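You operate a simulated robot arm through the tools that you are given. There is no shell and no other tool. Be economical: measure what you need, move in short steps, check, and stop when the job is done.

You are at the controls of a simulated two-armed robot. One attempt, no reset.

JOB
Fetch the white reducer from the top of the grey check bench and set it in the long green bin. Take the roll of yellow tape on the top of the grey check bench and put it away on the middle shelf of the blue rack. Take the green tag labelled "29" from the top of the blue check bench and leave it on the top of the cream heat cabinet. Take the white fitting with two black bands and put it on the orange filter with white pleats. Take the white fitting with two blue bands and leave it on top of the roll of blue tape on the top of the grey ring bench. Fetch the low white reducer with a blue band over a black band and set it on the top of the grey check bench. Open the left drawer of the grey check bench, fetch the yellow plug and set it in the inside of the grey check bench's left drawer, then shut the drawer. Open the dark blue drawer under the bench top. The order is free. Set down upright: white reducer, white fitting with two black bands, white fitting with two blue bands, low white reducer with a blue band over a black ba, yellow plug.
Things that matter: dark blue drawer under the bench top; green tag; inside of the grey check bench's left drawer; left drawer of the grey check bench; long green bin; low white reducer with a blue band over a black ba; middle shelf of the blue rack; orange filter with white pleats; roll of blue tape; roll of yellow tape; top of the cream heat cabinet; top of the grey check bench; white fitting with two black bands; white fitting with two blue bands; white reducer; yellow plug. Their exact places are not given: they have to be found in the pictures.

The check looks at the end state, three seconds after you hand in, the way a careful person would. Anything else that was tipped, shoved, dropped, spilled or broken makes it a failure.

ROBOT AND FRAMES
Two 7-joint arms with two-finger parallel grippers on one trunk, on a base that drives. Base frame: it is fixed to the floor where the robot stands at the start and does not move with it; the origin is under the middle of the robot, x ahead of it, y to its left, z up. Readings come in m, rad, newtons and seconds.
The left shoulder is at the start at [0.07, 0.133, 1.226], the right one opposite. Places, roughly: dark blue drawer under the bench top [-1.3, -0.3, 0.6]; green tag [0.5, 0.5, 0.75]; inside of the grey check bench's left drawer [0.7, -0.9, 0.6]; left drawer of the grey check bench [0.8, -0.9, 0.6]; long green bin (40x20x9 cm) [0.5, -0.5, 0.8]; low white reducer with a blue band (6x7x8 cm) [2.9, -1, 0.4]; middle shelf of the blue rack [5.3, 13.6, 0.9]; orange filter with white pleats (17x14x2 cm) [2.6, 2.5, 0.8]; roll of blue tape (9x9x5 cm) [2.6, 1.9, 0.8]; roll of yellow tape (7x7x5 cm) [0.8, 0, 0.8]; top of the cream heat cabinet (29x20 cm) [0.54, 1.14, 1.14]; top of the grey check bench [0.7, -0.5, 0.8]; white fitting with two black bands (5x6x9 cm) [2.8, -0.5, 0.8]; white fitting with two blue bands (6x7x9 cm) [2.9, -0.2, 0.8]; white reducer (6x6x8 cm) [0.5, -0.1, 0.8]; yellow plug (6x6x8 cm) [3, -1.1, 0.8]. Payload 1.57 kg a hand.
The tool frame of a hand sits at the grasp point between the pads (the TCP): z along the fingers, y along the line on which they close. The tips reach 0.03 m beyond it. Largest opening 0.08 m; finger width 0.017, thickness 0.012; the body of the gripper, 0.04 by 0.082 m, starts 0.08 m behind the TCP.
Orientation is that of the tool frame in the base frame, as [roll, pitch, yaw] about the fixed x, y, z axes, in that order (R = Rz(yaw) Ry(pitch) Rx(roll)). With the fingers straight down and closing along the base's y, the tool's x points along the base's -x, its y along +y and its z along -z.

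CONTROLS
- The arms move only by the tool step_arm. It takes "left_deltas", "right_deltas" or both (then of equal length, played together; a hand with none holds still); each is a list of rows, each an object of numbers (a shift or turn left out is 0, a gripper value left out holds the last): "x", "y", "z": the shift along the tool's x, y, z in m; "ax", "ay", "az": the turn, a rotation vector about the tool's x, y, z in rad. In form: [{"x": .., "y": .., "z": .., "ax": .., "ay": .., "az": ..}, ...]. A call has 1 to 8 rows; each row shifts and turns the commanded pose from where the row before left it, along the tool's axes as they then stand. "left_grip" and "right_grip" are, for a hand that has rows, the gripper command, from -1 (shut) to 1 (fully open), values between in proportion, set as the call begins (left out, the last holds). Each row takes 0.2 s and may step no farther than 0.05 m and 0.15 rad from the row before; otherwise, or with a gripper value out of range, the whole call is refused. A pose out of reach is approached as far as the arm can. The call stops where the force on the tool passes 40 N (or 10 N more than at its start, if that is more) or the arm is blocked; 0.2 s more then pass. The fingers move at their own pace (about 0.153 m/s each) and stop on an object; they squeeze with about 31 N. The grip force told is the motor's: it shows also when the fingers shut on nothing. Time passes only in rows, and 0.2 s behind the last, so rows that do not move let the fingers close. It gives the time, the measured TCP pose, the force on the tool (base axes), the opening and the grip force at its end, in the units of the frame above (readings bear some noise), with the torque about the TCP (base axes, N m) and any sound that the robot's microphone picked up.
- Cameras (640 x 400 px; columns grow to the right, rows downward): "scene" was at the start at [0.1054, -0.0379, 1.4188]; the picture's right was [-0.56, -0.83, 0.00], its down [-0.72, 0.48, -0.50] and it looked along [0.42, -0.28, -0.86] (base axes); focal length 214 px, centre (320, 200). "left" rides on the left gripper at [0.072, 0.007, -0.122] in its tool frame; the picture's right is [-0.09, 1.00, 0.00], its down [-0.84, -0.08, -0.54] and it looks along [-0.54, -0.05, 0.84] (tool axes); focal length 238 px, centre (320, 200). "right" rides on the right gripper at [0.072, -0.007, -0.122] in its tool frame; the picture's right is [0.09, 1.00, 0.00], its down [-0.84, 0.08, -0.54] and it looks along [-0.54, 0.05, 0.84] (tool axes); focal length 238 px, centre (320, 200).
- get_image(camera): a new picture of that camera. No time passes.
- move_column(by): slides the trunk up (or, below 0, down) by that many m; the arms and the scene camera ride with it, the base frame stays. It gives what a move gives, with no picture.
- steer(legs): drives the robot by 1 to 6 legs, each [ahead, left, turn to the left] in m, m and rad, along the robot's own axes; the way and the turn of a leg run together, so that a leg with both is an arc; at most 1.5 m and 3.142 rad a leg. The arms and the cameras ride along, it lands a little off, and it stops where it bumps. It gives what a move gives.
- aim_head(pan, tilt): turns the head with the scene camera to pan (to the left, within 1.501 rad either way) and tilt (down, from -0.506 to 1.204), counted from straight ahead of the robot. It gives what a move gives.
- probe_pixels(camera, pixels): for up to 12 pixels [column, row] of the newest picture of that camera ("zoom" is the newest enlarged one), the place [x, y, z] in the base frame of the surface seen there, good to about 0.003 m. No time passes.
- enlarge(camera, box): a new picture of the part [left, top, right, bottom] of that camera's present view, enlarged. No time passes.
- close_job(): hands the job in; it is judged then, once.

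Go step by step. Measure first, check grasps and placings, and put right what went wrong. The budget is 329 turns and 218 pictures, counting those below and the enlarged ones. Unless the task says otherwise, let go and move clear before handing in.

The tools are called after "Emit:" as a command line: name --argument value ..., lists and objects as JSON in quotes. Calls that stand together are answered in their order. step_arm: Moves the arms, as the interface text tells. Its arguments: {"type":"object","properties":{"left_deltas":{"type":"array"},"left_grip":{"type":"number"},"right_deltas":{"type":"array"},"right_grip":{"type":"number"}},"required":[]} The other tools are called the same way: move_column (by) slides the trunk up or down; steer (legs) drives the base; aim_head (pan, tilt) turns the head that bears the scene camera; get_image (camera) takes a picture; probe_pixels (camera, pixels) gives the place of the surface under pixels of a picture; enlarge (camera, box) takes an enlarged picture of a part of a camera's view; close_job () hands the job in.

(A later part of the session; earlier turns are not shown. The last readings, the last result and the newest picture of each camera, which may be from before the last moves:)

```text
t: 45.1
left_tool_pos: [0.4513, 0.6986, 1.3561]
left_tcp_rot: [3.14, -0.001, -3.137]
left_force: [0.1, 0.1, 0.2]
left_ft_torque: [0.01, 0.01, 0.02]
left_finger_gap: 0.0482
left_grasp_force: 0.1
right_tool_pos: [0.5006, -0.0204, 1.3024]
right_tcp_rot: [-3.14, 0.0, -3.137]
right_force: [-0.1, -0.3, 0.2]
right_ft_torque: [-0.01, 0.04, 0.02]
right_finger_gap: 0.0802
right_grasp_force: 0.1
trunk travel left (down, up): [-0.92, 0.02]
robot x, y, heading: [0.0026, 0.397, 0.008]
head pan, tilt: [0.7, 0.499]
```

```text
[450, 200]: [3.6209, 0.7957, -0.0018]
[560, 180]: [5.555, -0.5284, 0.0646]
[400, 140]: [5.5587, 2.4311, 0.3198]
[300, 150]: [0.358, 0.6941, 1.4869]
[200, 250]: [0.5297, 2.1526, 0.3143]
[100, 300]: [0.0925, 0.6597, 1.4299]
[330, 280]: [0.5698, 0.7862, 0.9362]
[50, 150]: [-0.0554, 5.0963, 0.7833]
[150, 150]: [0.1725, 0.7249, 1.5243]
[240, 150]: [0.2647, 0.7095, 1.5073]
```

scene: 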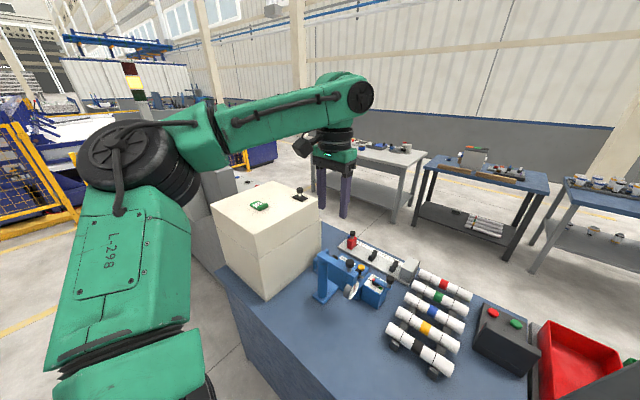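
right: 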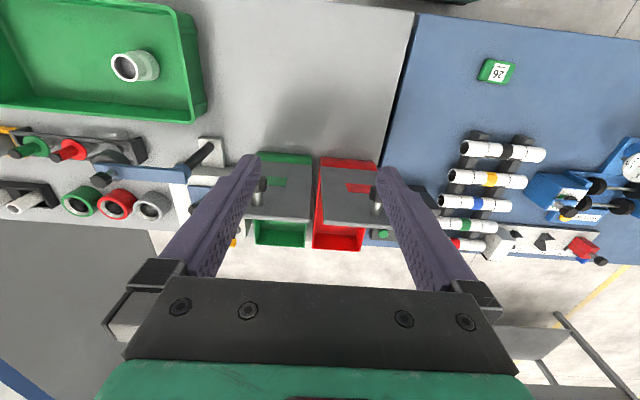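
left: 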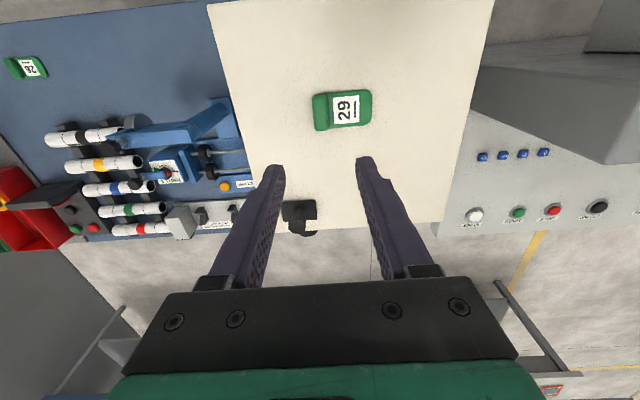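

The lids stand open in front, so the tape must be fetched from the far side, and the wall is close on the right. I'll back off a little, turn left and look for the way round.

Emit:
steer --legs '[[-0.15, 0, 0], [0, 0, 1.57]]'

Emit:
aim_head --pan -0.5 --tilt 0.4

Emit:
get_image --camera "scene"

Emit:
probe_pixels --camera "scene" --pixels '[[320, 200], [320, 260], [250, 200], [400, 200], [200, 220], [100, 250], [450, 180], [520, 200], [320, 160], [240, 160]]'

Emit:
aim_head --pan 0.9 --tilt 0.5

Emit:
get_image --camera "scene"

```text
t: 50.3
left_tool_pos: [-0.4497, 0.8453, 1.3582]
left_tcp_rot: [3.141, 0.0, -1.573]
left_force: [-0.2, 0.1, 0.1]
left_ft_torque: [0.02, -0.02, 0.02]
left_finger_gap: 0.048
left_grasp_force: 0.0
right_tool_pos: [0.2688, 0.8892, 1.303]
right_tcp_rot: [-3.141, 0.0, -1.575]
right_force: [-0.6, 0.9, 0.2]
right_ft_torque: [-0.01, 0.04, -0.03]
right_finger_gap: 0.0801
right_grasp_force: 0.1
trunk travel left (down, up): [-0.92, 0.02]
robot x, y, heading: [-0.15, 0.3963, 1.573]
head pan, tilt: [0.7, 0.499]
```

```text
t: 51.7
left_tool_pos: [-0.4501, 0.8461, 1.3573]
left_tcp_rot: [3.141, 0.001, -1.573]
left_force: [-0.4, -0.4, 0.2]
left_ft_torque: [0.0, 0.01, -0.03]
left_finger_gap: 0.0476
left_grasp_force: 0.1
right_tool_pos: [0.2689, 0.8898, 1.3021]
right_tcp_rot: [3.141, 0.0, -1.574]
right_force: [-0.1, 0.3, 0.3]
right_ft_torque: [-0.03, 0.0, -0.02]
right_finger_gap: 0.0798
right_grasp_force: 0.1
trunk travel left (down, up): [-0.92, 0.02]
robot x, y, heading: [-0.1504, 0.393, 1.569]
head pan, tilt: [-0.499, 0.4]
```

```text
192 pictures are left
```

scene: 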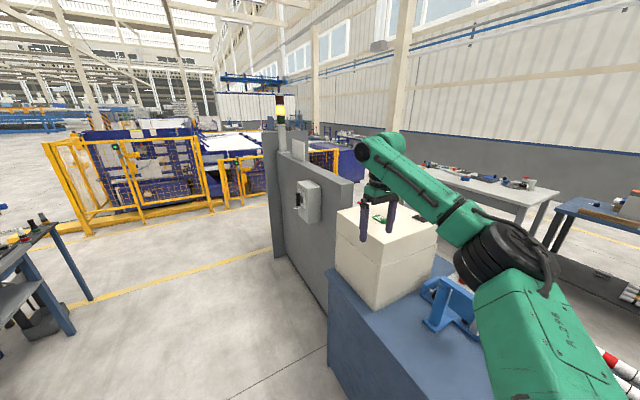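

```text
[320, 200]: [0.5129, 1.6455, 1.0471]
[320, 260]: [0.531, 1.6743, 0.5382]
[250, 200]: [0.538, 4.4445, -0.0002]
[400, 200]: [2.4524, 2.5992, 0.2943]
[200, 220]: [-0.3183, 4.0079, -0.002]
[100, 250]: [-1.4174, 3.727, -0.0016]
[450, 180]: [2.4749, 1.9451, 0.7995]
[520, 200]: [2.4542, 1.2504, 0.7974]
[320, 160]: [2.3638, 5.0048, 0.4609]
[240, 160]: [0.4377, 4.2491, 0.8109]
```

```text
t: 53.3
left_tool_pos: [-0.4513, 0.8474, 1.3566]
left_tcp_rot: [3.141, 0.0, -1.572]
left_force: [-0.4, 0.9, 0.0]
left_ft_torque: [0.0, -0.01, -0.04]
left_finger_gap: 0.0478
left_grasp_force: 0.0
right_tool_pos: [0.269, 0.8894, 1.3033]
right_tcp_rot: [-3.14, -0.001, -1.576]
right_force: [1.1, -0.4, 0.7]
right_ft_torque: [0.01, -0.04, -0.02]
right_finger_gap: 0.0799
right_grasp_force: 0.1
trunk travel left (down, up): [-0.92, 0.02]
robot x, y, heading: [-0.1482, 0.3889, 1.564]
head pan, tilt: [0.901, 0.499]
```

```text
191 pictures are left
```

scene: 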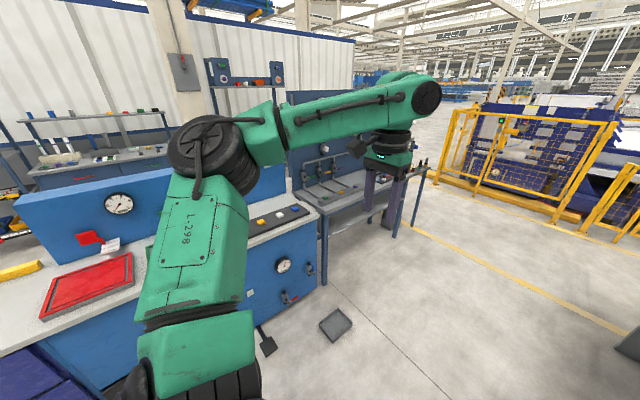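

The drawer bench is behind me (dark blue bit at lower left). I'll do that drawer first: measure the bench, then turn to face it.

Emit:
probe_pixels --camera "scene" --pixels '[[20, 330], [90, 285], [60, 240], [290, 250], [270, 210], [30, 370], [330, 325], [350, 190], [265, 340], [60, 380]]'

Emit:
steer --legs '[[0, 0, 1.57]]'

Emit:
aim_head --pan 0.3 --tilt 0.7

Emit:
get_image --camera "scene"

```text
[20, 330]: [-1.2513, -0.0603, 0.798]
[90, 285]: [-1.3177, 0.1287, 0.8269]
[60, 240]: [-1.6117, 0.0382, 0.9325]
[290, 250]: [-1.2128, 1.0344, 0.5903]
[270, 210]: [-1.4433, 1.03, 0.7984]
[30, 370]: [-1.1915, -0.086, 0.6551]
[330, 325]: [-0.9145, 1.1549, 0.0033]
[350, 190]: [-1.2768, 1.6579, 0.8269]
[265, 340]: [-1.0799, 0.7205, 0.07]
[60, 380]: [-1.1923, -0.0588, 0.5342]
```

```text
t: 57.5
left_tool_pos: [-0.6056, 0.0984, 1.3568]
left_tcp_rot: [-3.14, 0.002, -0.011]
left_force: [0.1, 0.4, -0.2]
left_ft_torque: [-0.01, 0.01, 0.03]
left_finger_gap: 0.0478
left_grasp_force: 0.1
right_tool_pos: [-0.6409, 0.8159, 1.3026]
right_tcp_rot: [-3.141, 0.0, -0.014]
right_force: [-0.3, 0.0, 0.4]
right_ft_torque: [-0.02, 0.0, 0.03]
right_finger_gap: 0.08
right_grasp_force: 0.1
trunk travel left (down, up): [-0.92, 0.02]
robot x, y, heading: [-0.1482, 0.3937, 3.128]
head pan, tilt: [0.901, 0.499]
```

```text
t: 58.5
left_tool_pos: [-0.6061, 0.0967, 1.3572]
left_tcp_rot: [3.141, 0.0, -0.012]
left_force: [0.7, -0.8, 0.7]
left_ft_torque: [-0.05, 0.01, -0.03]
left_finger_gap: 0.0482
left_grasp_force: 0.1
right_tool_pos: [-0.642, 0.817, 1.3034]
right_tcp_rot: [-3.141, 0.001, -0.014]
right_force: [-0.3, -0.5, 0.0]
right_ft_torque: [0.0, 0.04, -0.04]
right_finger_gap: 0.08
right_grasp_force: 0.1
trunk travel left (down, up): [-0.92, 0.02]
robot x, y, heading: [-0.1486, 0.3941, 3.129]
head pan, tilt: [0.3, 0.7]
```

```text
190 pictures are left
```

scene: 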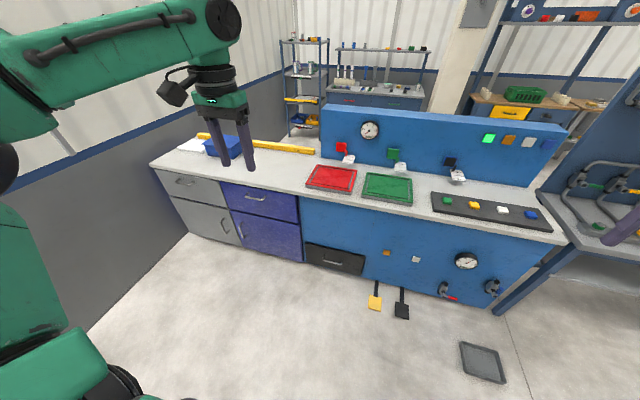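

The dark blue drawer face is around (260,203) with a bar handle at (250,196). Zooming and measuring.

Emit:
enlarge --camera "scene" --box '[210, 170, 320, 239]'

Emit:
probe_pixels --camera "zoom" --pixels '[[185, 145], [235, 165], [300, 172], [210, 158], [100, 100], [420, 180], [235, 190], [235, 130], [110, 200], [480, 290]]'

```text
5.80 times, centred on (265, 204) of scene
```

zoom: 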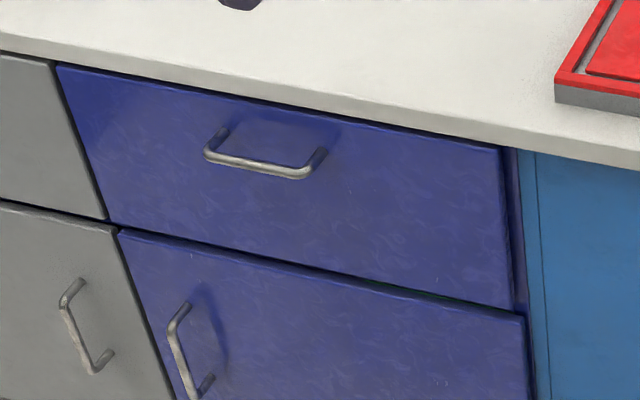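

```text
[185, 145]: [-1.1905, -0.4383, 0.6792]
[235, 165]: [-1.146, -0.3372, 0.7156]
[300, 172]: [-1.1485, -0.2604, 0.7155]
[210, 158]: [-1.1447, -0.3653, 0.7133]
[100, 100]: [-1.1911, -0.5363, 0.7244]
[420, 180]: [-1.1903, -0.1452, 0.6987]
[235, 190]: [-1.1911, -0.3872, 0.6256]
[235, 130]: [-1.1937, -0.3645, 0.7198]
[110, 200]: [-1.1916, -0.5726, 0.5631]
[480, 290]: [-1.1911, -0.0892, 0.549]
```

The bar handle is at x≈-1.148, z≈0.715, y −0.37…−0.25, drawer face x≈-1.19. I'll grip it with a horizontal hand, fingers closing vertically; first turn the left hand in free space.

Emit:
step_arm --left_deltas '[{"az": 0.15, "z": 0.03}, {"az": 0.15, "z": 0.03}, {"az": 0.15, "z": 0.03}, {"az": 0.15, "z": 0.03}, {"az": 0.15, "z": 0.03}, {"az": 0.15}, {"az": 0.15}, {"az": 0.15}]' --left_grip 1

Emit:
step_arm --left_deltas '[{"az": 0.15}, {"az": 0.15}, {"az": 0.07}, {"ax": -0.15}, {"ax": -0.15}, {"ax": -0.15}, {"ax": -0.15}, {"ax": -0.15}]'

```text
t: 60.3
left_tool_pos: [-0.6075, 0.0969, 1.2067]
left_tcp_rot: [-3.141, -0.001, -1.215]
left_force: [0.7, 0.1, -0.3]
left_ft_torque: [0.02, 0.0, 0.0]
left_finger_gap: 0.0798
left_grasp_force: 0.0
right_tool_pos: [-0.6408, 0.816, 1.304]
right_tcp_rot: [-3.141, 0.0, -0.013]
right_force: [-0.3, 0.7, -0.3]
right_ft_torque: [0.0, -0.02, 0.0]
right_finger_gap: 0.0799
right_grasp_force: 0.0
trunk travel left (down, up): [-0.92, 0.02]
robot x, y, heading: [-0.1536, 0.3912, 3.127]
head pan, tilt: [0.3, 0.7]
```

```text
t: 62.1
left_tool_pos: [-0.6035, 0.0977, 1.2078]
left_tcp_rot: [2.39, -0.003, -1.584]
left_force: [0.3, -0.1, -1.0]
left_ft_torque: [0.01, -0.01, -0.02]
left_finger_gap: 0.0801
left_grasp_force: 0.0
right_tool_pos: [-0.6402, 0.8177, 1.3039]
right_tcp_rot: [3.141, 0.002, -0.014]
right_force: [-0.7, -0.6, -0.8]
right_ft_torque: [-0.02, 0.01, 0.02]
right_finger_gap: 0.0801
right_grasp_force: 0.0
trunk travel left (down, up): [-0.92, 0.02]
robot x, y, heading: [-0.1488, 0.3959, 3.131]
head pan, tilt: [0.3, 0.7]
```

The turn works; finish the tilt to horizontal.

Emit:
step_arm --left_deltas '[{"ax": -0.15}, {"ax": -0.15}, {"ax": -0.15}, {"ax": -0.15}, {"ax": -0.15}, {"ax": -0.07}, {}]'

Emit:
steer --legs '[[0, 0.49, 0.01]]'

Emit:
get_image --camera "left"

Emit:
get_image --camera "scene"

```text
t: 63.0
left_tool_pos: [-0.6191, 0.0586, 1.2283]
left_tcp_rot: [1.867, -0.164, -1.56]
left_force: [0.3, -0.1, 0.5]
left_ft_torque: [0.0, 0.0, -0.04]
left_finger_gap: 0.0801
left_grasp_force: 0.1
left hand out of reach, approached as far as the arm can: row 3, 4
right_tool_pos: [-0.6401, 0.815, 1.3052]
right_tcp_rot: [-3.14, 0.0, -0.014]
right_force: [-0.2, -0.6, 0.0]
right_ft_torque: [0.04, 0.01, 0.03]
right_finger_gap: 0.08
right_grasp_force: 0.0
trunk travel left (down, up): [-0.92, 0.02]
robot x, y, heading: [-0.1513, 0.3959, 3.131]
head pan, tilt: [0.3, 0.7]
stopped in row 4 (left hand): the arm was blocked; the commanded pose is now the measured one
```

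```text
t: 65.9
left_tool_pos: [-0.6213, -0.43, 1.2296]
left_tcp_rot: [1.869, -0.166, -1.548]
left_force: [0.2, 0.0, -0.6]
left_ft_torque: [-0.01, -0.02, 0.01]
left_finger_gap: 0.0801
left_grasp_force: 0.0
right_tool_pos: [-0.6492, 0.3248, 1.3019]
right_tcp_rot: [3.139, 0.0, -0.001]
right_force: [0.4, 0.9, 0.5]
right_ft_torque: [-0.02, -0.01, 0.0]
right_finger_gap: 0.08
right_grasp_force: 0.1
trunk travel left (down, up): [-0.92, 0.02]
robot x, y, heading: [-0.1535, -0.0991, 3.134]
head pan, tilt: [0.3, 0.7]
```

```text
188 pictures are left
```

left: 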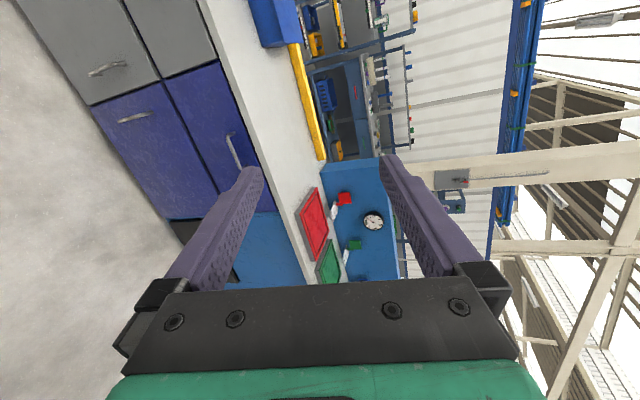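

```text
187 pictures are left
```

scene: 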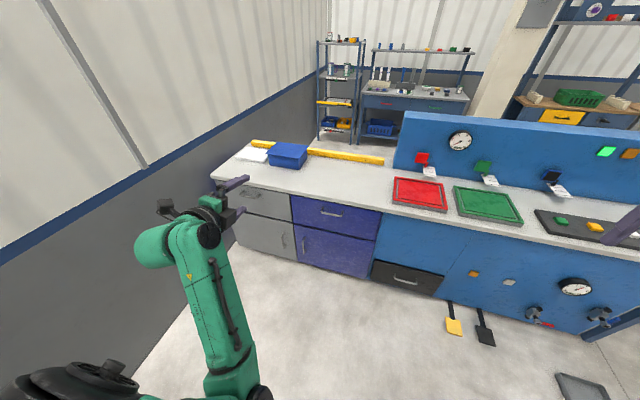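

The left hand is about 17° below horizontal, which is good enough. Lower the trunk, and raise the right hand so it clears the bench.

Emit:
move_column --by -0.5

Emit:
step_arm --right_deltas '[{"z": -0.045}, {"z": -0.045}, {"z": -0.045}, {"z": -0.045}, {"z": -0.045}, {"z": -0.045}, {"x": 0.045}, {"x": 0.045}]' --left_deltas '[{"az": -0.08}, {"az": -0.08}, {}, {}, {}, {}, {}, {}]'

Emit:
get_image --camera "left"

Emit:
get_image --camera "scene"

```text
refused: -0.5 is not a number from -0.4 to 0.4
```

```text
t: 67.7
left_tool_pos: [-0.6155, -0.4341, 1.2331]
left_tcp_rot: [1.858, -0.031, -1.498]
left_force: [0.7, -0.5, 0.0]
left_ft_torque: [0.02, -0.04, 0.01]
left_finger_gap: 0.0802
left_grasp_force: 0.2
right_tool_pos: [-0.5492, 0.3184, 1.4078]
right_tcp_rot: [3.139, 0.003, -0.006]
right_force: [-0.5, -0.4, 0.2]
right_ft_torque: [-0.01, 0.08, -0.02]
right_finger_gap: 0.0803
right_grasp_force: 0.2
right hand out of reach, approached as far as the arm can: row 3, 4, 5, 6
trunk travel left (down, up): [-0.92, 0.02]
robot x, y, heading: [-0.1505, -0.0987, 3.14]
head pan, tilt: [0.3, 0.7]
```

```text
186 pictures are left
```

left: 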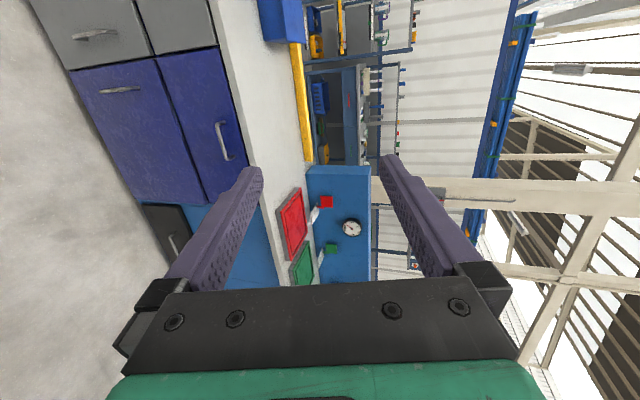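

```text
185 pictures are left
```

scene: 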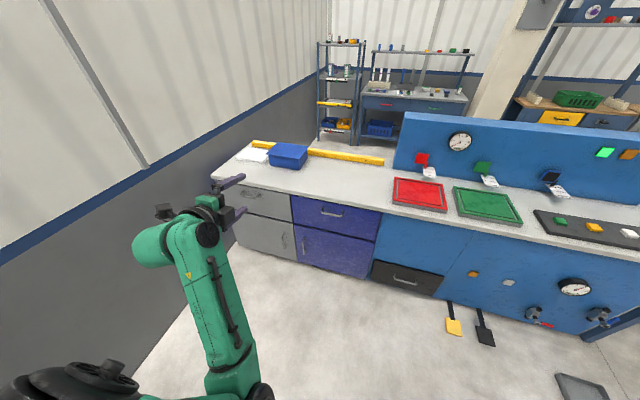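

Now lower the trunk 0.517 m in two moves, and shift so the hand lines up with the handle (y −0.31).

Emit:
move_column --by -0.4

Emit:
move_column --by -0.117

Emit:
steer --legs '[[0.3, -0.122, 0]]'

Emit:
get_image --camera "left"

Emit:
get_image --camera "scene"

```text
t: 71.5
left_tool_pos: [-0.6204, -0.4356, 0.8313]
left_tcp_rot: [1.863, -0.027, -1.499]
left_force: [-0.6, 0.0, -0.2]
left_ft_torque: [-0.02, 0.04, 0.0]
left_finger_gap: 0.08
left_grasp_force: 0.1
right_tool_pos: [-0.5537, 0.3168, 1.0073]
right_tcp_rot: [-3.141, 0.0, -0.003]
right_force: [0.0, -0.6, -0.3]
right_ft_torque: [0.01, 0.01, -0.01]
right_finger_gap: 0.08
right_grasp_force: 0.1
trunk travel left (down, up): [-0.52, 0.42]
robot x, y, heading: [-0.1525, -0.0931, 3.139]
head pan, tilt: [0.3, 0.7]
```

```text
t: 73.0
left_tool_pos: [-0.6207, -0.4351, 0.7138]
left_tcp_rot: [1.862, -0.029, -1.498]
left_force: [-0.2, 0.3, 0.5]
left_ft_torque: [0.01, 0.01, -0.01]
left_finger_gap: 0.0799
left_grasp_force: 0.0
right_tool_pos: [-0.5535, 0.3162, 0.8908]
right_tcp_rot: [3.141, 0.0, -0.003]
right_force: [0.3, 0.3, 0.0]
right_ft_torque: [-0.01, 0.01, 0.02]
right_finger_gap: 0.0798
right_grasp_force: 0.2
trunk travel left (down, up): [-0.403, 0.537]
robot x, y, heading: [-0.1477, -0.0937, 3.14]
head pan, tilt: [0.3, 0.7]
```

```text
t: 75.2
left_tool_pos: [-0.9232, -0.3133, 0.7134]
left_tcp_rot: [1.864, -0.027, -1.501]
left_force: [-1.0, 0.2, 0.6]
left_ft_torque: [0.01, 0.0, 0.0]
left_finger_gap: 0.0799
left_grasp_force: 0.1
right_tool_pos: [-0.857, 0.4372, 0.8904]
right_tcp_rot: [-3.141, -0.002, -0.003]
right_force: [-0.7, 0.2, -0.2]
right_ft_torque: [0.0, -0.04, -0.02]
right_finger_gap: 0.0801
right_grasp_force: 0.1
trunk travel left (down, up): [-0.403, 0.537]
robot x, y, heading: [-0.4537, 0.0242, 3.138]
head pan, tilt: [0.3, 0.7]
```

```text
184 pictures are left
```

left: 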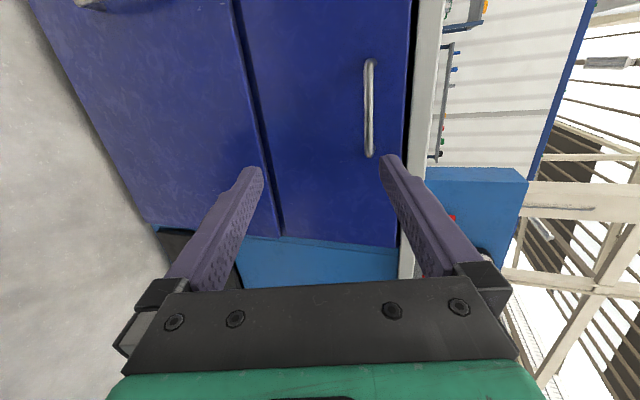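

```text
183 pictures are left
```

scene: 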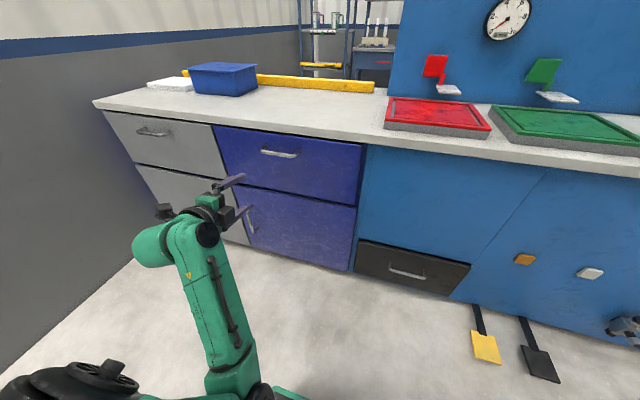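

Handle is at left-cam (369,108). Measuring it again before moving in.

Emit:
probe_pixels --camera "left" --pixels '[[369, 108], [370, 80], [369, 135], [330, 100], [420, 150], [430, 60]]'

Emit:
probe_pixels --camera "scene" --pixels '[[280, 153], [268, 151], [292, 154], [300, 132], [300, 140]]'

```text
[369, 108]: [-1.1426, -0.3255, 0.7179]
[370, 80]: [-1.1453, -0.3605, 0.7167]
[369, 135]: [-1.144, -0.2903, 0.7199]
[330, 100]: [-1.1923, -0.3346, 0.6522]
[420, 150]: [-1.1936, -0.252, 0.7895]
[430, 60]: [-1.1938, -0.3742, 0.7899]
```

```text
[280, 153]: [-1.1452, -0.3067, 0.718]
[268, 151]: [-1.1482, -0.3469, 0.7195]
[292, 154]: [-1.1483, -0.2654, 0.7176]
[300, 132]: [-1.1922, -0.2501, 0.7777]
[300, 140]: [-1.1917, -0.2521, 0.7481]
```

Bar at z 0.718, x≈−1.149. Nudge the hand up 7 mm and drive forward 0.2 m with open fingers straddling the bar.

Emit:
step_arm --left_deltas '[{"y": 0.007}, {}]'

Emit:
steer --legs '[[0.2, 0, 0]]'

Emit:
get_image --camera "left"

```text
t: 75.8
left_tool_pos: [-0.9238, -0.3136, 0.7204]
left_tcp_rot: [1.862, -0.028, -1.497]
left_force: [0.3, 0.0, -0.2]
left_ft_torque: [0.0, 0.02, 0.0]
left_finger_gap: 0.0801
left_grasp_force: 0.0
right_tool_pos: [-0.8572, 0.4389, 0.8903]
right_tcp_rot: [3.14, 0.001, -0.003]
right_force: [0.0, 0.3, -0.2]
right_ft_torque: [-0.01, 0.0, -0.02]
right_finger_gap: 0.08
right_grasp_force: 0.0
trunk travel left (down, up): [-0.403, 0.537]
robot x, y, heading: [-0.4529, 0.0253, 3.139]
head pan, tilt: [0.3, 0.7]
```

```text
t: 77.4
left_tool_pos: [-1.1283, -0.3131, 0.7202]
left_tcp_rot: [1.864, -0.028, -1.502]
left_force: [-0.3, 0.5, -0.3]
left_ft_torque: [0.02, 0.01, 0.0]
left_finger_gap: 0.0798
left_grasp_force: 0.0
right_tool_pos: [-1.06, 0.439, 0.8897]
right_tcp_rot: [3.141, -0.002, -0.006]
right_force: [-0.8, -0.1, -0.5]
right_ft_torque: [0.03, 0.01, -0.01]
right_finger_gap: 0.0799
right_grasp_force: 0.1
trunk travel left (down, up): [-0.403, 0.537]
robot x, y, heading: [-0.6606, 0.0283, 3.138]
head pan, tilt: [0.3, 0.7]
```

```text
182 pictures are left
```

left: 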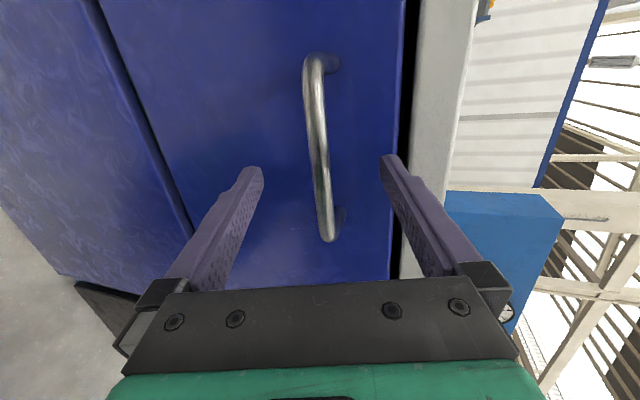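

The bar is centred between the fingers. Go 10 mm deeper and close.

Emit:
step_arm --left_deltas '[{"z": 0.01}, {}]'

Emit:
step_arm --left_deltas '[{}, {}, {}]' --left_grip -1

Emit:
steer --legs '[[-0.1, 0, 0]]'

Emit:
get_image --camera "scene"

```text
t: 78.0
left_tool_pos: [-1.1385, -0.3123, 0.7171]
left_tcp_rot: [1.862, -0.028, -1.5]
left_force: [0.2, -0.1, 0.6]
left_ft_torque: [0.01, 0.01, -0.01]
left_finger_gap: 0.08
left_grasp_force: 0.1
right_tool_pos: [-1.0578, 0.4387, 0.8891]
right_tcp_rot: [-3.141, 0.001, -0.006]
right_force: [0.7, -0.2, 0.4]
right_ft_torque: [-0.02, 0.01, -0.02]
right_finger_gap: 0.08
right_grasp_force: 0.0
trunk travel left (down, up): [-0.403, 0.537]
robot x, y, heading: [-0.6586, 0.0251, 3.136]
head pan, tilt: [0.3, 0.7]
```

```text
t: 78.8
left_tool_pos: [-1.1371, -0.3135, 0.7184]
left_tcp_rot: [1.861, -0.028, -1.502]
left_force: [-1.5, -0.8, 5.8]
left_ft_torque: [0.4, 0.06, -0.03]
left_finger_gap: 0.0125
left_grasp_force: 29.9
right_tool_pos: [-1.0581, 0.4401, 0.8904]
right_tcp_rot: [3.141, 0.0, -0.005]
right_force: [0.0, 0.2, 0.3]
right_ft_torque: [0.0, 0.03, 0.0]
right_finger_gap: 0.0801
right_grasp_force: 0.1
trunk travel left (down, up): [-0.403, 0.537]
robot x, y, heading: [-0.6577, 0.0271, 3.137]
head pan, tilt: [0.3, 0.7]
```

```text
t: 79.9
left_tool_pos: [-1.0373, -0.3121, 0.7191]
left_tcp_rot: [1.862, -0.027, -1.5]
left_force: [-0.6, -0.3, 5.0]
left_ft_torque: [0.29, 0.1, 0.08]
left_finger_gap: 0.0125
left_grasp_force: 29.7
right_tool_pos: [-0.9586, 0.4383, 0.8914]
right_tcp_rot: [-3.142, -0.001, -0.003]
right_force: [-0.1, 0.9, 0.0]
right_ft_torque: [-0.02, -0.01, 0.01]
right_finger_gap: 0.08
right_grasp_force: 0.0
trunk travel left (down, up): [-0.403, 0.537]
robot x, y, heading: [-0.5568, 0.0278, 3.137]
head pan, tilt: [0.3, 0.7]
```

```text
181 pictures are left
```

scene: 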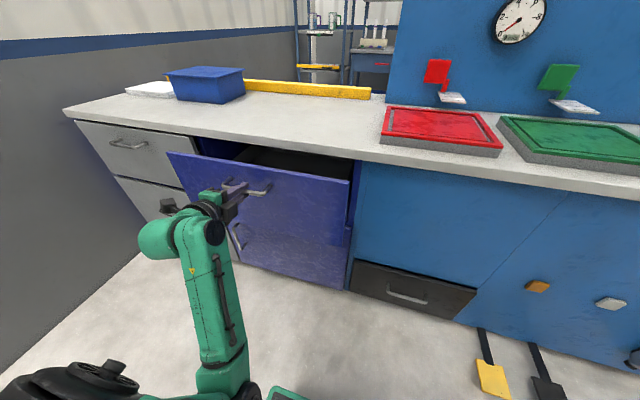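

The drawer is sliding out. Pull another 0.17 m.

Emit:
steer --legs '[[-0.17, 0, 0]]'

Emit:
get_image --camera "scene"

```text
t: 81.4
left_tool_pos: [-0.8679, -0.3126, 0.7188]
left_tcp_rot: [1.862, -0.027, -1.499]
left_force: [-1.1, 10.0, 1.3]
left_ft_torque: [0.47, 0.05, -0.38]
left_finger_gap: 0.0128
left_grasp_force: 30.4
right_tool_pos: [-0.7912, 0.4388, 0.8901]
right_tcp_rot: [3.142, 0.001, -0.002]
right_force: [-0.2, 0.1, -0.4]
right_ft_torque: [0.02, 0.01, 0.0]
right_finger_gap: 0.08
right_grasp_force: 0.1
trunk travel left (down, up): [-0.403, 0.537]
robot x, y, heading: [-0.3899, 0.021, -3.141]
head pan, tilt: [0.3, 0.7]
```

```text
180 pictures are left
```

scene: 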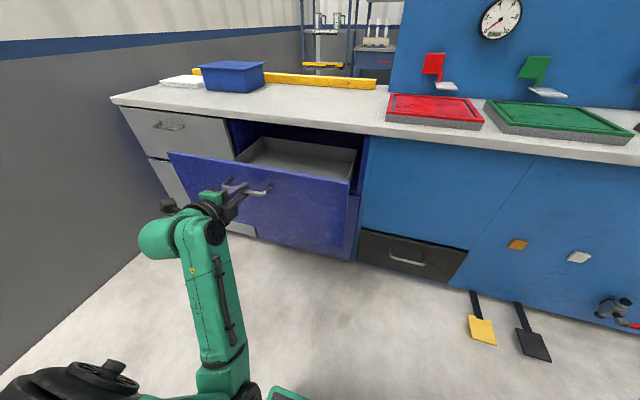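

Open by 0.27 m; pull a little more to reach the stop if there is one.

Emit:
steer --legs '[[-0.07, 0, 0]]'

Emit:
enlarge --camera "scene" --box '[120, 100, 440, 300]'

Emit:
probe_pixels --camera "zoom" --pixels '[[380, 220], [400, 190], [300, 180]]'

```text
t: 82.4
left_tool_pos: [-0.7995, -0.3137, 0.7189]
left_tcp_rot: [1.861, -0.029, -1.501]
left_force: [0.0, 4.0, 6.6]
left_ft_torque: [0.43, 0.1, -0.3]
left_finger_gap: 0.0127
left_grasp_force: 29.8
right_tool_pos: [-0.7209, 0.4385, 0.8906]
right_tcp_rot: [3.141, -0.001, -0.001]
right_force: [0.1, 0.5, 0.3]
right_ft_torque: [0.02, -0.01, -0.01]
right_finger_gap: 0.0797
right_grasp_force: 0.1
trunk travel left (down, up): [-0.403, 0.537]
robot x, y, heading: [-0.3208, 0.0247, 3.141]
head pan, tilt: [0.3, 0.7]
```

```text
2.00 times, centred on (280, 200) of scene
```

zoom: 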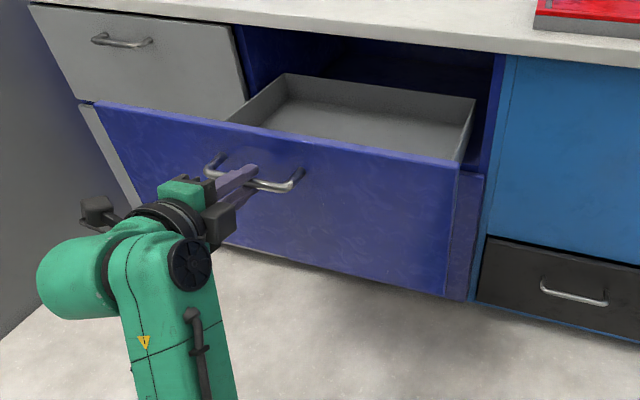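

```text
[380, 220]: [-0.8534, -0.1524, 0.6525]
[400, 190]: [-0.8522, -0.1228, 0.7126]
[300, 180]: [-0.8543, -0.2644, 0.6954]
```

Open by 0.34 m — plenty. Release and back straight off.

Emit:
step_arm --left_deltas '[{}, {}, {}]' --left_grip 1

Emit:
steer --legs '[[-0.2, 0, 0]]'

Emit:
get_image --camera "scene"

Emit:
probe_pixels --camera "scene" --pixels '[[300, 190], [330, 195]]'

```text
t: 83.2
left_tool_pos: [-0.7991, -0.3131, 0.7183]
left_tcp_rot: [1.859, -0.025, -1.5]
left_force: [0.2, -0.3, 0.1]
left_ft_torque: [0.0, 0.01, 0.0]
left_finger_gap: 0.0801
left_grasp_force: 0.0
right_tool_pos: [-0.7213, 0.4373, 0.8909]
right_tcp_rot: [3.141, 0.001, -0.001]
right_force: [-0.6, 0.5, -0.5]
right_ft_torque: [-0.03, 0.01, 0.01]
right_finger_gap: 0.0801
right_grasp_force: 0.0
trunk travel left (down, up): [-0.403, 0.537]
robot x, y, heading: [-0.3211, 0.0267, 3.139]
head pan, tilt: [0.3, 0.7]
```

```text
t: 84.8
left_tool_pos: [-0.5981, -0.3148, 0.7192]
left_tcp_rot: [1.86, -0.026, -1.498]
left_force: [0.1, -0.1, 0.7]
left_ft_torque: [0.0, -0.02, 0.01]
left_finger_gap: 0.0799
left_grasp_force: 0.0
right_tool_pos: [-0.5248, 0.4356, 0.8908]
right_tcp_rot: [-3.141, 0.002, 0.0]
right_force: [1.6, 0.3, 0.7]
right_ft_torque: [0.0, 0.02, 0.01]
right_finger_gap: 0.0799
right_grasp_force: 0.0
trunk travel left (down, up): [-0.403, 0.537]
robot x, y, heading: [-0.1224, 0.0262, -3.145]
head pan, tilt: [0.3, 0.7]
```

```text
178 pictures are left
```

scene: 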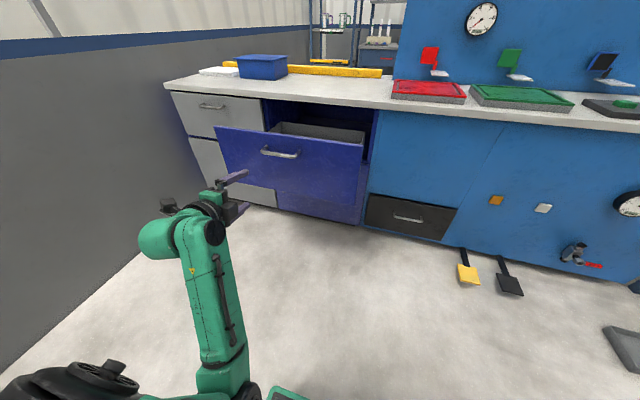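

```text
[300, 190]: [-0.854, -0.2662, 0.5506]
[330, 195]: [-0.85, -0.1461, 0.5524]
```

The drawer stays open. Now raise the trunk and head round: turn right to face +y and drive 1.4 m along the corridor, then look.

Emit:
move_column --by 0.4

Emit:
steer --legs '[[0, 0, -1.57], [1.4, 0, 0]]'

Emit:
aim_head --pan -0.3 --tilt 0.5

Emit:
get_image --camera "scene"

Emit:
probe_pixels --camera "scene" --pixels '[[320, 200], [350, 240], [300, 180], [250, 190], [200, 200], [400, 240], [380, 180], [420, 180], [100, 220], [350, 280]]'

```text
t: 88.6
left_tool_pos: [-0.6001, -0.3147, 1.1181]
left_tcp_rot: [1.859, -0.027, -1.499]
left_force: [-0.6, 0.3, 0.3]
left_ft_torque: [0.01, -0.02, 0.02]
left_finger_gap: 0.0798
left_grasp_force: 0.0
right_tool_pos: [-0.5245, 0.4364, 1.2902]
right_tcp_rot: [3.141, 0.001, 0.002]
right_force: [-0.1, 0.6, 0.0]
right_ft_torque: [0.0, 0.02, 0.01]
right_finger_gap: 0.08
right_grasp_force: 0.0
trunk travel left (down, up): [-0.803, 0.137]
robot x, y, heading: [-0.1239, 0.0228, -3.138]
head pan, tilt: [0.3, 0.7]
```

```text
t: 99.3
left_tool_pos: [-0.4575, 1.8623, 1.1174]
left_tcp_rot: [1.86, -0.025, -3.062]
left_force: [-0.5, -0.2, 0.2]
left_ft_torque: [0.0, 0.0, -0.03]
left_finger_gap: 0.0798
left_grasp_force: 0.0
right_tool_pos: [0.2947, 1.7892, 1.2909]
right_tcp_rot: [-3.141, 0.002, -1.564]
right_force: [-0.6, -0.5, -0.1]
right_ft_torque: [0.0, 0.04, -0.01]
right_finger_gap: 0.08
right_grasp_force: 0.1
trunk travel left (down, up): [-0.803, 0.137]
robot x, y, heading: [-0.1145, 1.3881, 1.576]
head pan, tilt: [0.3, 0.7]
```

```text
t: 100.3
left_tool_pos: [-0.4567, 1.8592, 1.1175]
left_tcp_rot: [1.859, -0.025, -3.062]
left_force: [-0.6, 1.0, -0.6]
left_ft_torque: [-0.04, 0.03, -0.01]
left_finger_gap: 0.0801
left_grasp_force: 0.1
right_tool_pos: [0.2941, 1.789, 1.2899]
right_tcp_rot: [-3.14, 0.0, -1.562]
right_force: [0.5, 0.2, -0.2]
right_ft_torque: [0.01, -0.01, 0.03]
right_finger_gap: 0.0799
right_grasp_force: 0.2
trunk travel left (down, up): [-0.803, 0.137]
robot x, y, heading: [-0.1135, 1.3863, 1.578]
head pan, tilt: [-0.3, 0.499]
```

```text
177 pictures are left
```

scene: 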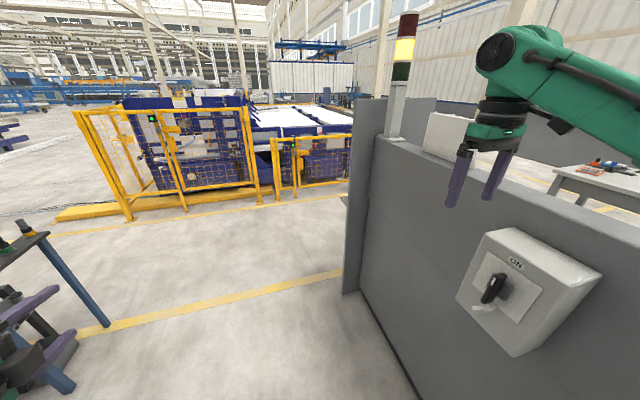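

```text
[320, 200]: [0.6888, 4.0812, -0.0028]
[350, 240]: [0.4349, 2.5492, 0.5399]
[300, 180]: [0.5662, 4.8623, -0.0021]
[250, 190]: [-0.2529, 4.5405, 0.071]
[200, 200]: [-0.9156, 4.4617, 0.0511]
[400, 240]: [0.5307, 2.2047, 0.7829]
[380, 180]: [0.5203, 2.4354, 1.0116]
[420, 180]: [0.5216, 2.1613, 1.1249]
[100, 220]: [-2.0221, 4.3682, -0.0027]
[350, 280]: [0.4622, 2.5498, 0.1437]
```

The partition ends at y≈2.55 and the fence starts at y≈4.3. Drive ahead to y≈3.4, turn right to face +x, look.

Emit:
steer --legs '[[0.9, 0.08, 0], [1.05, 0, 0], [0, 0, -1.57]]'

Emit:
aim_head --pan -0.3 --tilt 0.45

Emit:
get_image --camera "scene"

Emit:
probe_pixels --camera "scene" --pixels '[[320, 200], [350, 240], [300, 180], [250, 190], [200, 200], [400, 240], [380, 180], [450, 180], [100, 220], [500, 220], [560, 220]]'

```text
t: 113.9
left_tool_pos: [0.2937, 3.6962, 1.118]
left_tcp_rot: [1.861, -0.027, 1.657]
left_force: [-0.1, -0.4, 0.1]
left_ft_torque: [-0.01, 0.04, 0.01]
left_finger_gap: 0.0798
left_grasp_force: 0.1
right_tool_pos: [0.2295, 2.9437, 1.2899]
right_tcp_rot: [-3.141, -0.001, -3.128]
right_force: [0.3, -0.3, -0.4]
right_ft_torque: [-0.02, -0.01, 0.02]
right_finger_gap: 0.0799
right_grasp_force: 0.0
trunk travel left (down, up): [-0.803, 0.137]
robot x, y, heading: [-0.1758, 3.3504, 0.016]
head pan, tilt: [-0.3, 0.499]
```

```text
t: 114.5
left_tool_pos: [0.2934, 3.6951, 1.118]
left_tcp_rot: [1.861, -0.025, 1.658]
left_force: [0.3, 0.3, 0.4]
left_ft_torque: [0.02, 0.03, -0.03]
left_finger_gap: 0.08
left_grasp_force: 0.1
right_tool_pos: [0.2283, 2.9439, 1.2909]
right_tcp_rot: [-3.141, -0.003, -3.128]
right_force: [0.2, 1.2, 0.4]
right_ft_torque: [0.03, -0.01, 0.0]
right_finger_gap: 0.0797
right_grasp_force: 0.0
trunk travel left (down, up): [-0.803, 0.137]
robot x, y, heading: [-0.1791, 3.3494, 0.019]
head pan, tilt: [-0.3, 0.45]
```

```text
176 pictures are left
```

scene: 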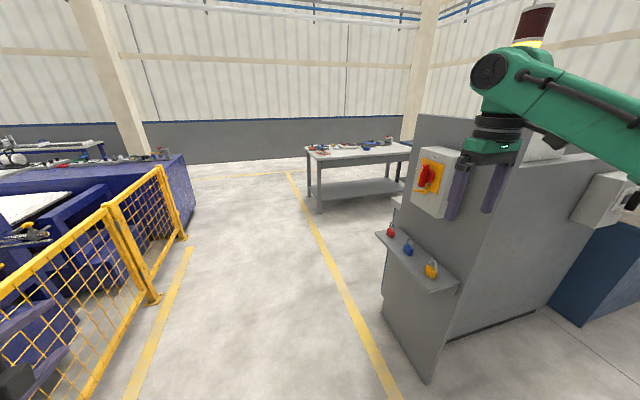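

```text
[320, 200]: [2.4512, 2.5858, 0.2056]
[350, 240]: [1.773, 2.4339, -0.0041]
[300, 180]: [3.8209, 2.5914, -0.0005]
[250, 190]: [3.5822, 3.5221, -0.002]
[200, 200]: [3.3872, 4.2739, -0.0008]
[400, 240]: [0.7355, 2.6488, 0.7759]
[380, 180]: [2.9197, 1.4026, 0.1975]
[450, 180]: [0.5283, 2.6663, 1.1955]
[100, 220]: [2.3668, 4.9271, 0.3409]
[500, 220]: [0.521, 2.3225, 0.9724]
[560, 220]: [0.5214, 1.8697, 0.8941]
```

Check clearances: fence posts and the padlock shelf.

Emit:
probe_pixels --camera "scene" --pixels '[[150, 298], [107, 205], [185, 238], [165, 172], [420, 380], [376, 235], [455, 288], [412, 120], [20, 330]]'

Emit:
aim_head --pan 0.6 --tilt 0.6

Emit:
get_image --camera "scene"

```text
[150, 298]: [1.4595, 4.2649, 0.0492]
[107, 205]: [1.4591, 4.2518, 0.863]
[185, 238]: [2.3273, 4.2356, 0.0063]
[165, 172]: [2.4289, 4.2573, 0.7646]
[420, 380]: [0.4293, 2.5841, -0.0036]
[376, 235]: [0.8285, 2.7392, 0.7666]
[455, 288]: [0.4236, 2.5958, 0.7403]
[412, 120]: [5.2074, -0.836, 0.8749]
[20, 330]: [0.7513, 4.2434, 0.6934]
```

```text
t: 115.7
left_tool_pos: [0.2925, 3.6958, 1.1174]
left_tcp_rot: [1.859, -0.027, 1.656]
left_force: [-0.7, 0.7, -1.0]
left_ft_torque: [0.03, -0.01, 0.02]
left_finger_gap: 0.0801
left_grasp_force: 0.1
right_tool_pos: [0.229, 2.9439, 1.2914]
right_tcp_rot: [-3.142, -0.002, -3.128]
right_force: [-0.1, 1.0, 1.3]
right_ft_torque: [0.0, 0.01, 0.0]
right_finger_gap: 0.08
right_grasp_force: 0.0
trunk travel left (down, up): [-0.803, 0.137]
robot x, y, heading: [-0.1791, 3.348, 0.019]
head pan, tilt: [0.6, 0.6]
```

```text
175 pictures are left
```

scene: 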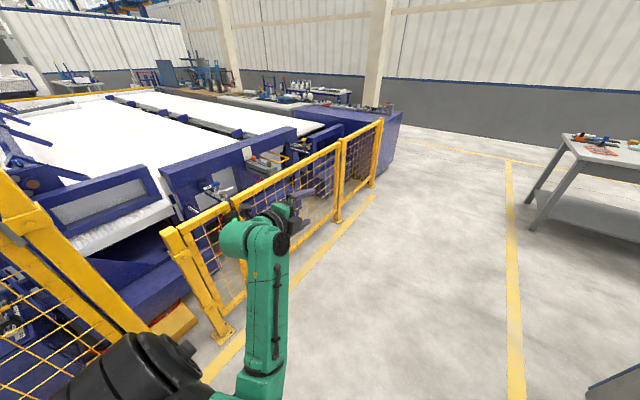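

Corridor y 2.75–4.25 is fine at y≈3.4. Drive ahead 1.8 m and turn right to face −y.

Emit:
steer --legs '[[1.0, 0, -0.019], [0.82, 0, 0], [0, 0, -1.57]]'

Emit:
aim_head --pan 0.0 --tilt 0.45

Emit:
get_image --camera "scene"

Emit:
probe_pixels --camera "scene" --pixels '[[320, 200], [320, 260], [250, 240], [200, 240], [150, 240], [400, 240], [420, 200], [480, 200], [280, 170], [360, 170]]'

```text
t: 128.7
left_tool_pos: [1.974, 2.8935, 1.1187]
left_tcp_rot: [1.859, -0.025, 0.078]
left_force: [-0.3, -1.0, -0.3]
left_ft_torque: [-0.02, -0.02, 0.02]
left_finger_gap: 0.08
left_grasp_force: 0.1
right_tool_pos: [1.2236, 2.9647, 1.2906]
right_tcp_rot: [-3.141, -0.001, 1.575]
right_force: [-0.2, -0.7, -0.3]
right_ft_torque: [0.01, -0.02, -0.03]
right_finger_gap: 0.0802
right_grasp_force: 0.0
trunk travel left (down, up): [-0.803, 0.137]
robot x, y, heading: [1.6314, 3.3675, -1.566]
head pan, tilt: [0.6, 0.6]
```

```text
t: 129.7
left_tool_pos: [1.9744, 2.8933, 1.1185]
left_tcp_rot: [1.859, -0.027, 0.077]
left_force: [0.6, -0.7, -0.1]
left_ft_torque: [0.01, 0.02, -0.06]
left_finger_gap: 0.0801
left_grasp_force: 0.1
right_tool_pos: [1.2224, 2.9662, 1.29]
right_tcp_rot: [3.141, -0.001, 1.576]
right_force: [0.5, -0.1, 0.1]
right_ft_torque: [-0.04, -0.01, -0.01]
right_finger_gap: 0.0802
right_grasp_force: 0.1
trunk travel left (down, up): [-0.803, 0.137]
robot x, y, heading: [1.6311, 3.3694, -1.569]
head pan, tilt: [0.0, 0.45]
```

```text
174 pictures are left
```

scene: 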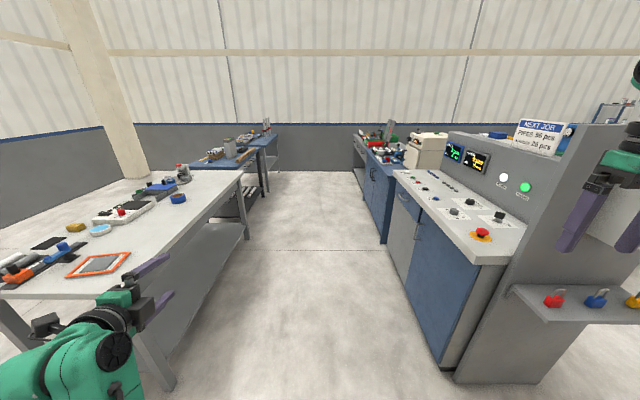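

```text
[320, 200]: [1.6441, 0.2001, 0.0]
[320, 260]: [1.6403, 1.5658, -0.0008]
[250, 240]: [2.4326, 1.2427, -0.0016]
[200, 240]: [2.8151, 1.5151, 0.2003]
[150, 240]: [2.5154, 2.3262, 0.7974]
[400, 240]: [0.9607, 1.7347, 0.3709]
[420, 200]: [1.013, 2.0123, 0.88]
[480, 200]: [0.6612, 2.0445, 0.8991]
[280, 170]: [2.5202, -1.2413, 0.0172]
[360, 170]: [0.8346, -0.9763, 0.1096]
```

The middle aisle is clear (x 1.05–2.4). Drive to y≈0, then look left toward the fittings and right toward the drawers.

Emit:
steer --legs '[[1.5, 0.03, 0], [1.5, 0, 0], [0.4, 0, 0]]'

Emit:
aim_head --pan 0.9 --tilt 0.5

Emit:
get_image --camera "scene"

Emit:
aim_head --pan -0.9 --tilt 0.5

Emit:
get_image --camera "scene"

```text
refused: leg 1 is longer than a leg can be; nothing moved
```

```text
t: 130.8
left_tool_pos: [1.9733, 2.8932, 1.1182]
left_tcp_rot: [1.862, -0.026, 0.077]
left_force: [-0.4, 0.6, -0.4]
left_ft_torque: [0.01, -0.03, -0.03]
left_finger_gap: 0.0802
left_grasp_force: 0.1
right_tool_pos: [1.2229, 2.9653, 1.2908]
right_tcp_rot: [3.141, -0.001, 1.576]
right_force: [0.5, -0.4, -0.4]
right_ft_torque: [0.03, 0.03, 0.0]
right_finger_gap: 0.0799
right_grasp_force: 0.1
trunk travel left (down, up): [-0.803, 0.137]
robot x, y, heading: [1.6322, 3.3674, -1.566]
head pan, tilt: [0.901, 0.499]
```

```text
173 pictures are left
```

scene: 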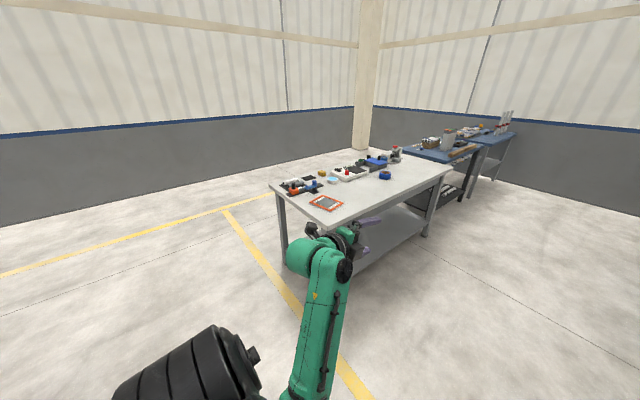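

```text
t: 132.7
left_tool_pos: [1.9739, 2.8938, 1.118]
left_tcp_rot: [1.861, -0.026, 0.077]
left_force: [0.3, 1.3, 0.6]
left_ft_torque: [0.02, 0.0, 0.02]
left_finger_gap: 0.0802
left_grasp_force: 0.0
right_tool_pos: [1.2231, 2.9655, 1.2904]
right_tcp_rot: [-3.141, -0.001, 1.574]
right_force: [0.2, 0.6, 1.1]
right_ft_torque: [0.01, 0.07, -0.04]
right_finger_gap: 0.0802
right_grasp_force: 0.0
trunk travel left (down, up): [-0.803, 0.137]
robot x, y, heading: [1.6319, 3.3659, -1.569]
head pan, tilt: [-0.901, 0.499]
```

```text
172 pictures are left
```

scene: 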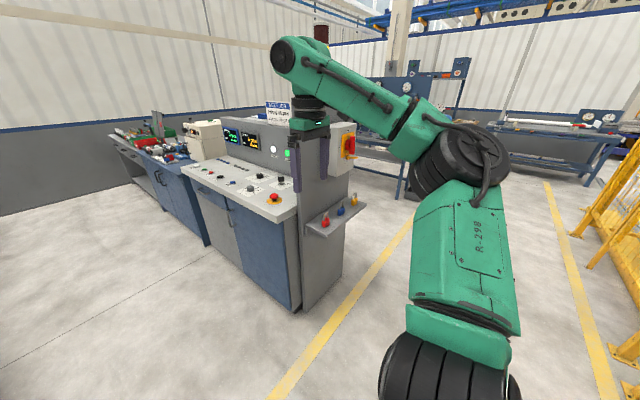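

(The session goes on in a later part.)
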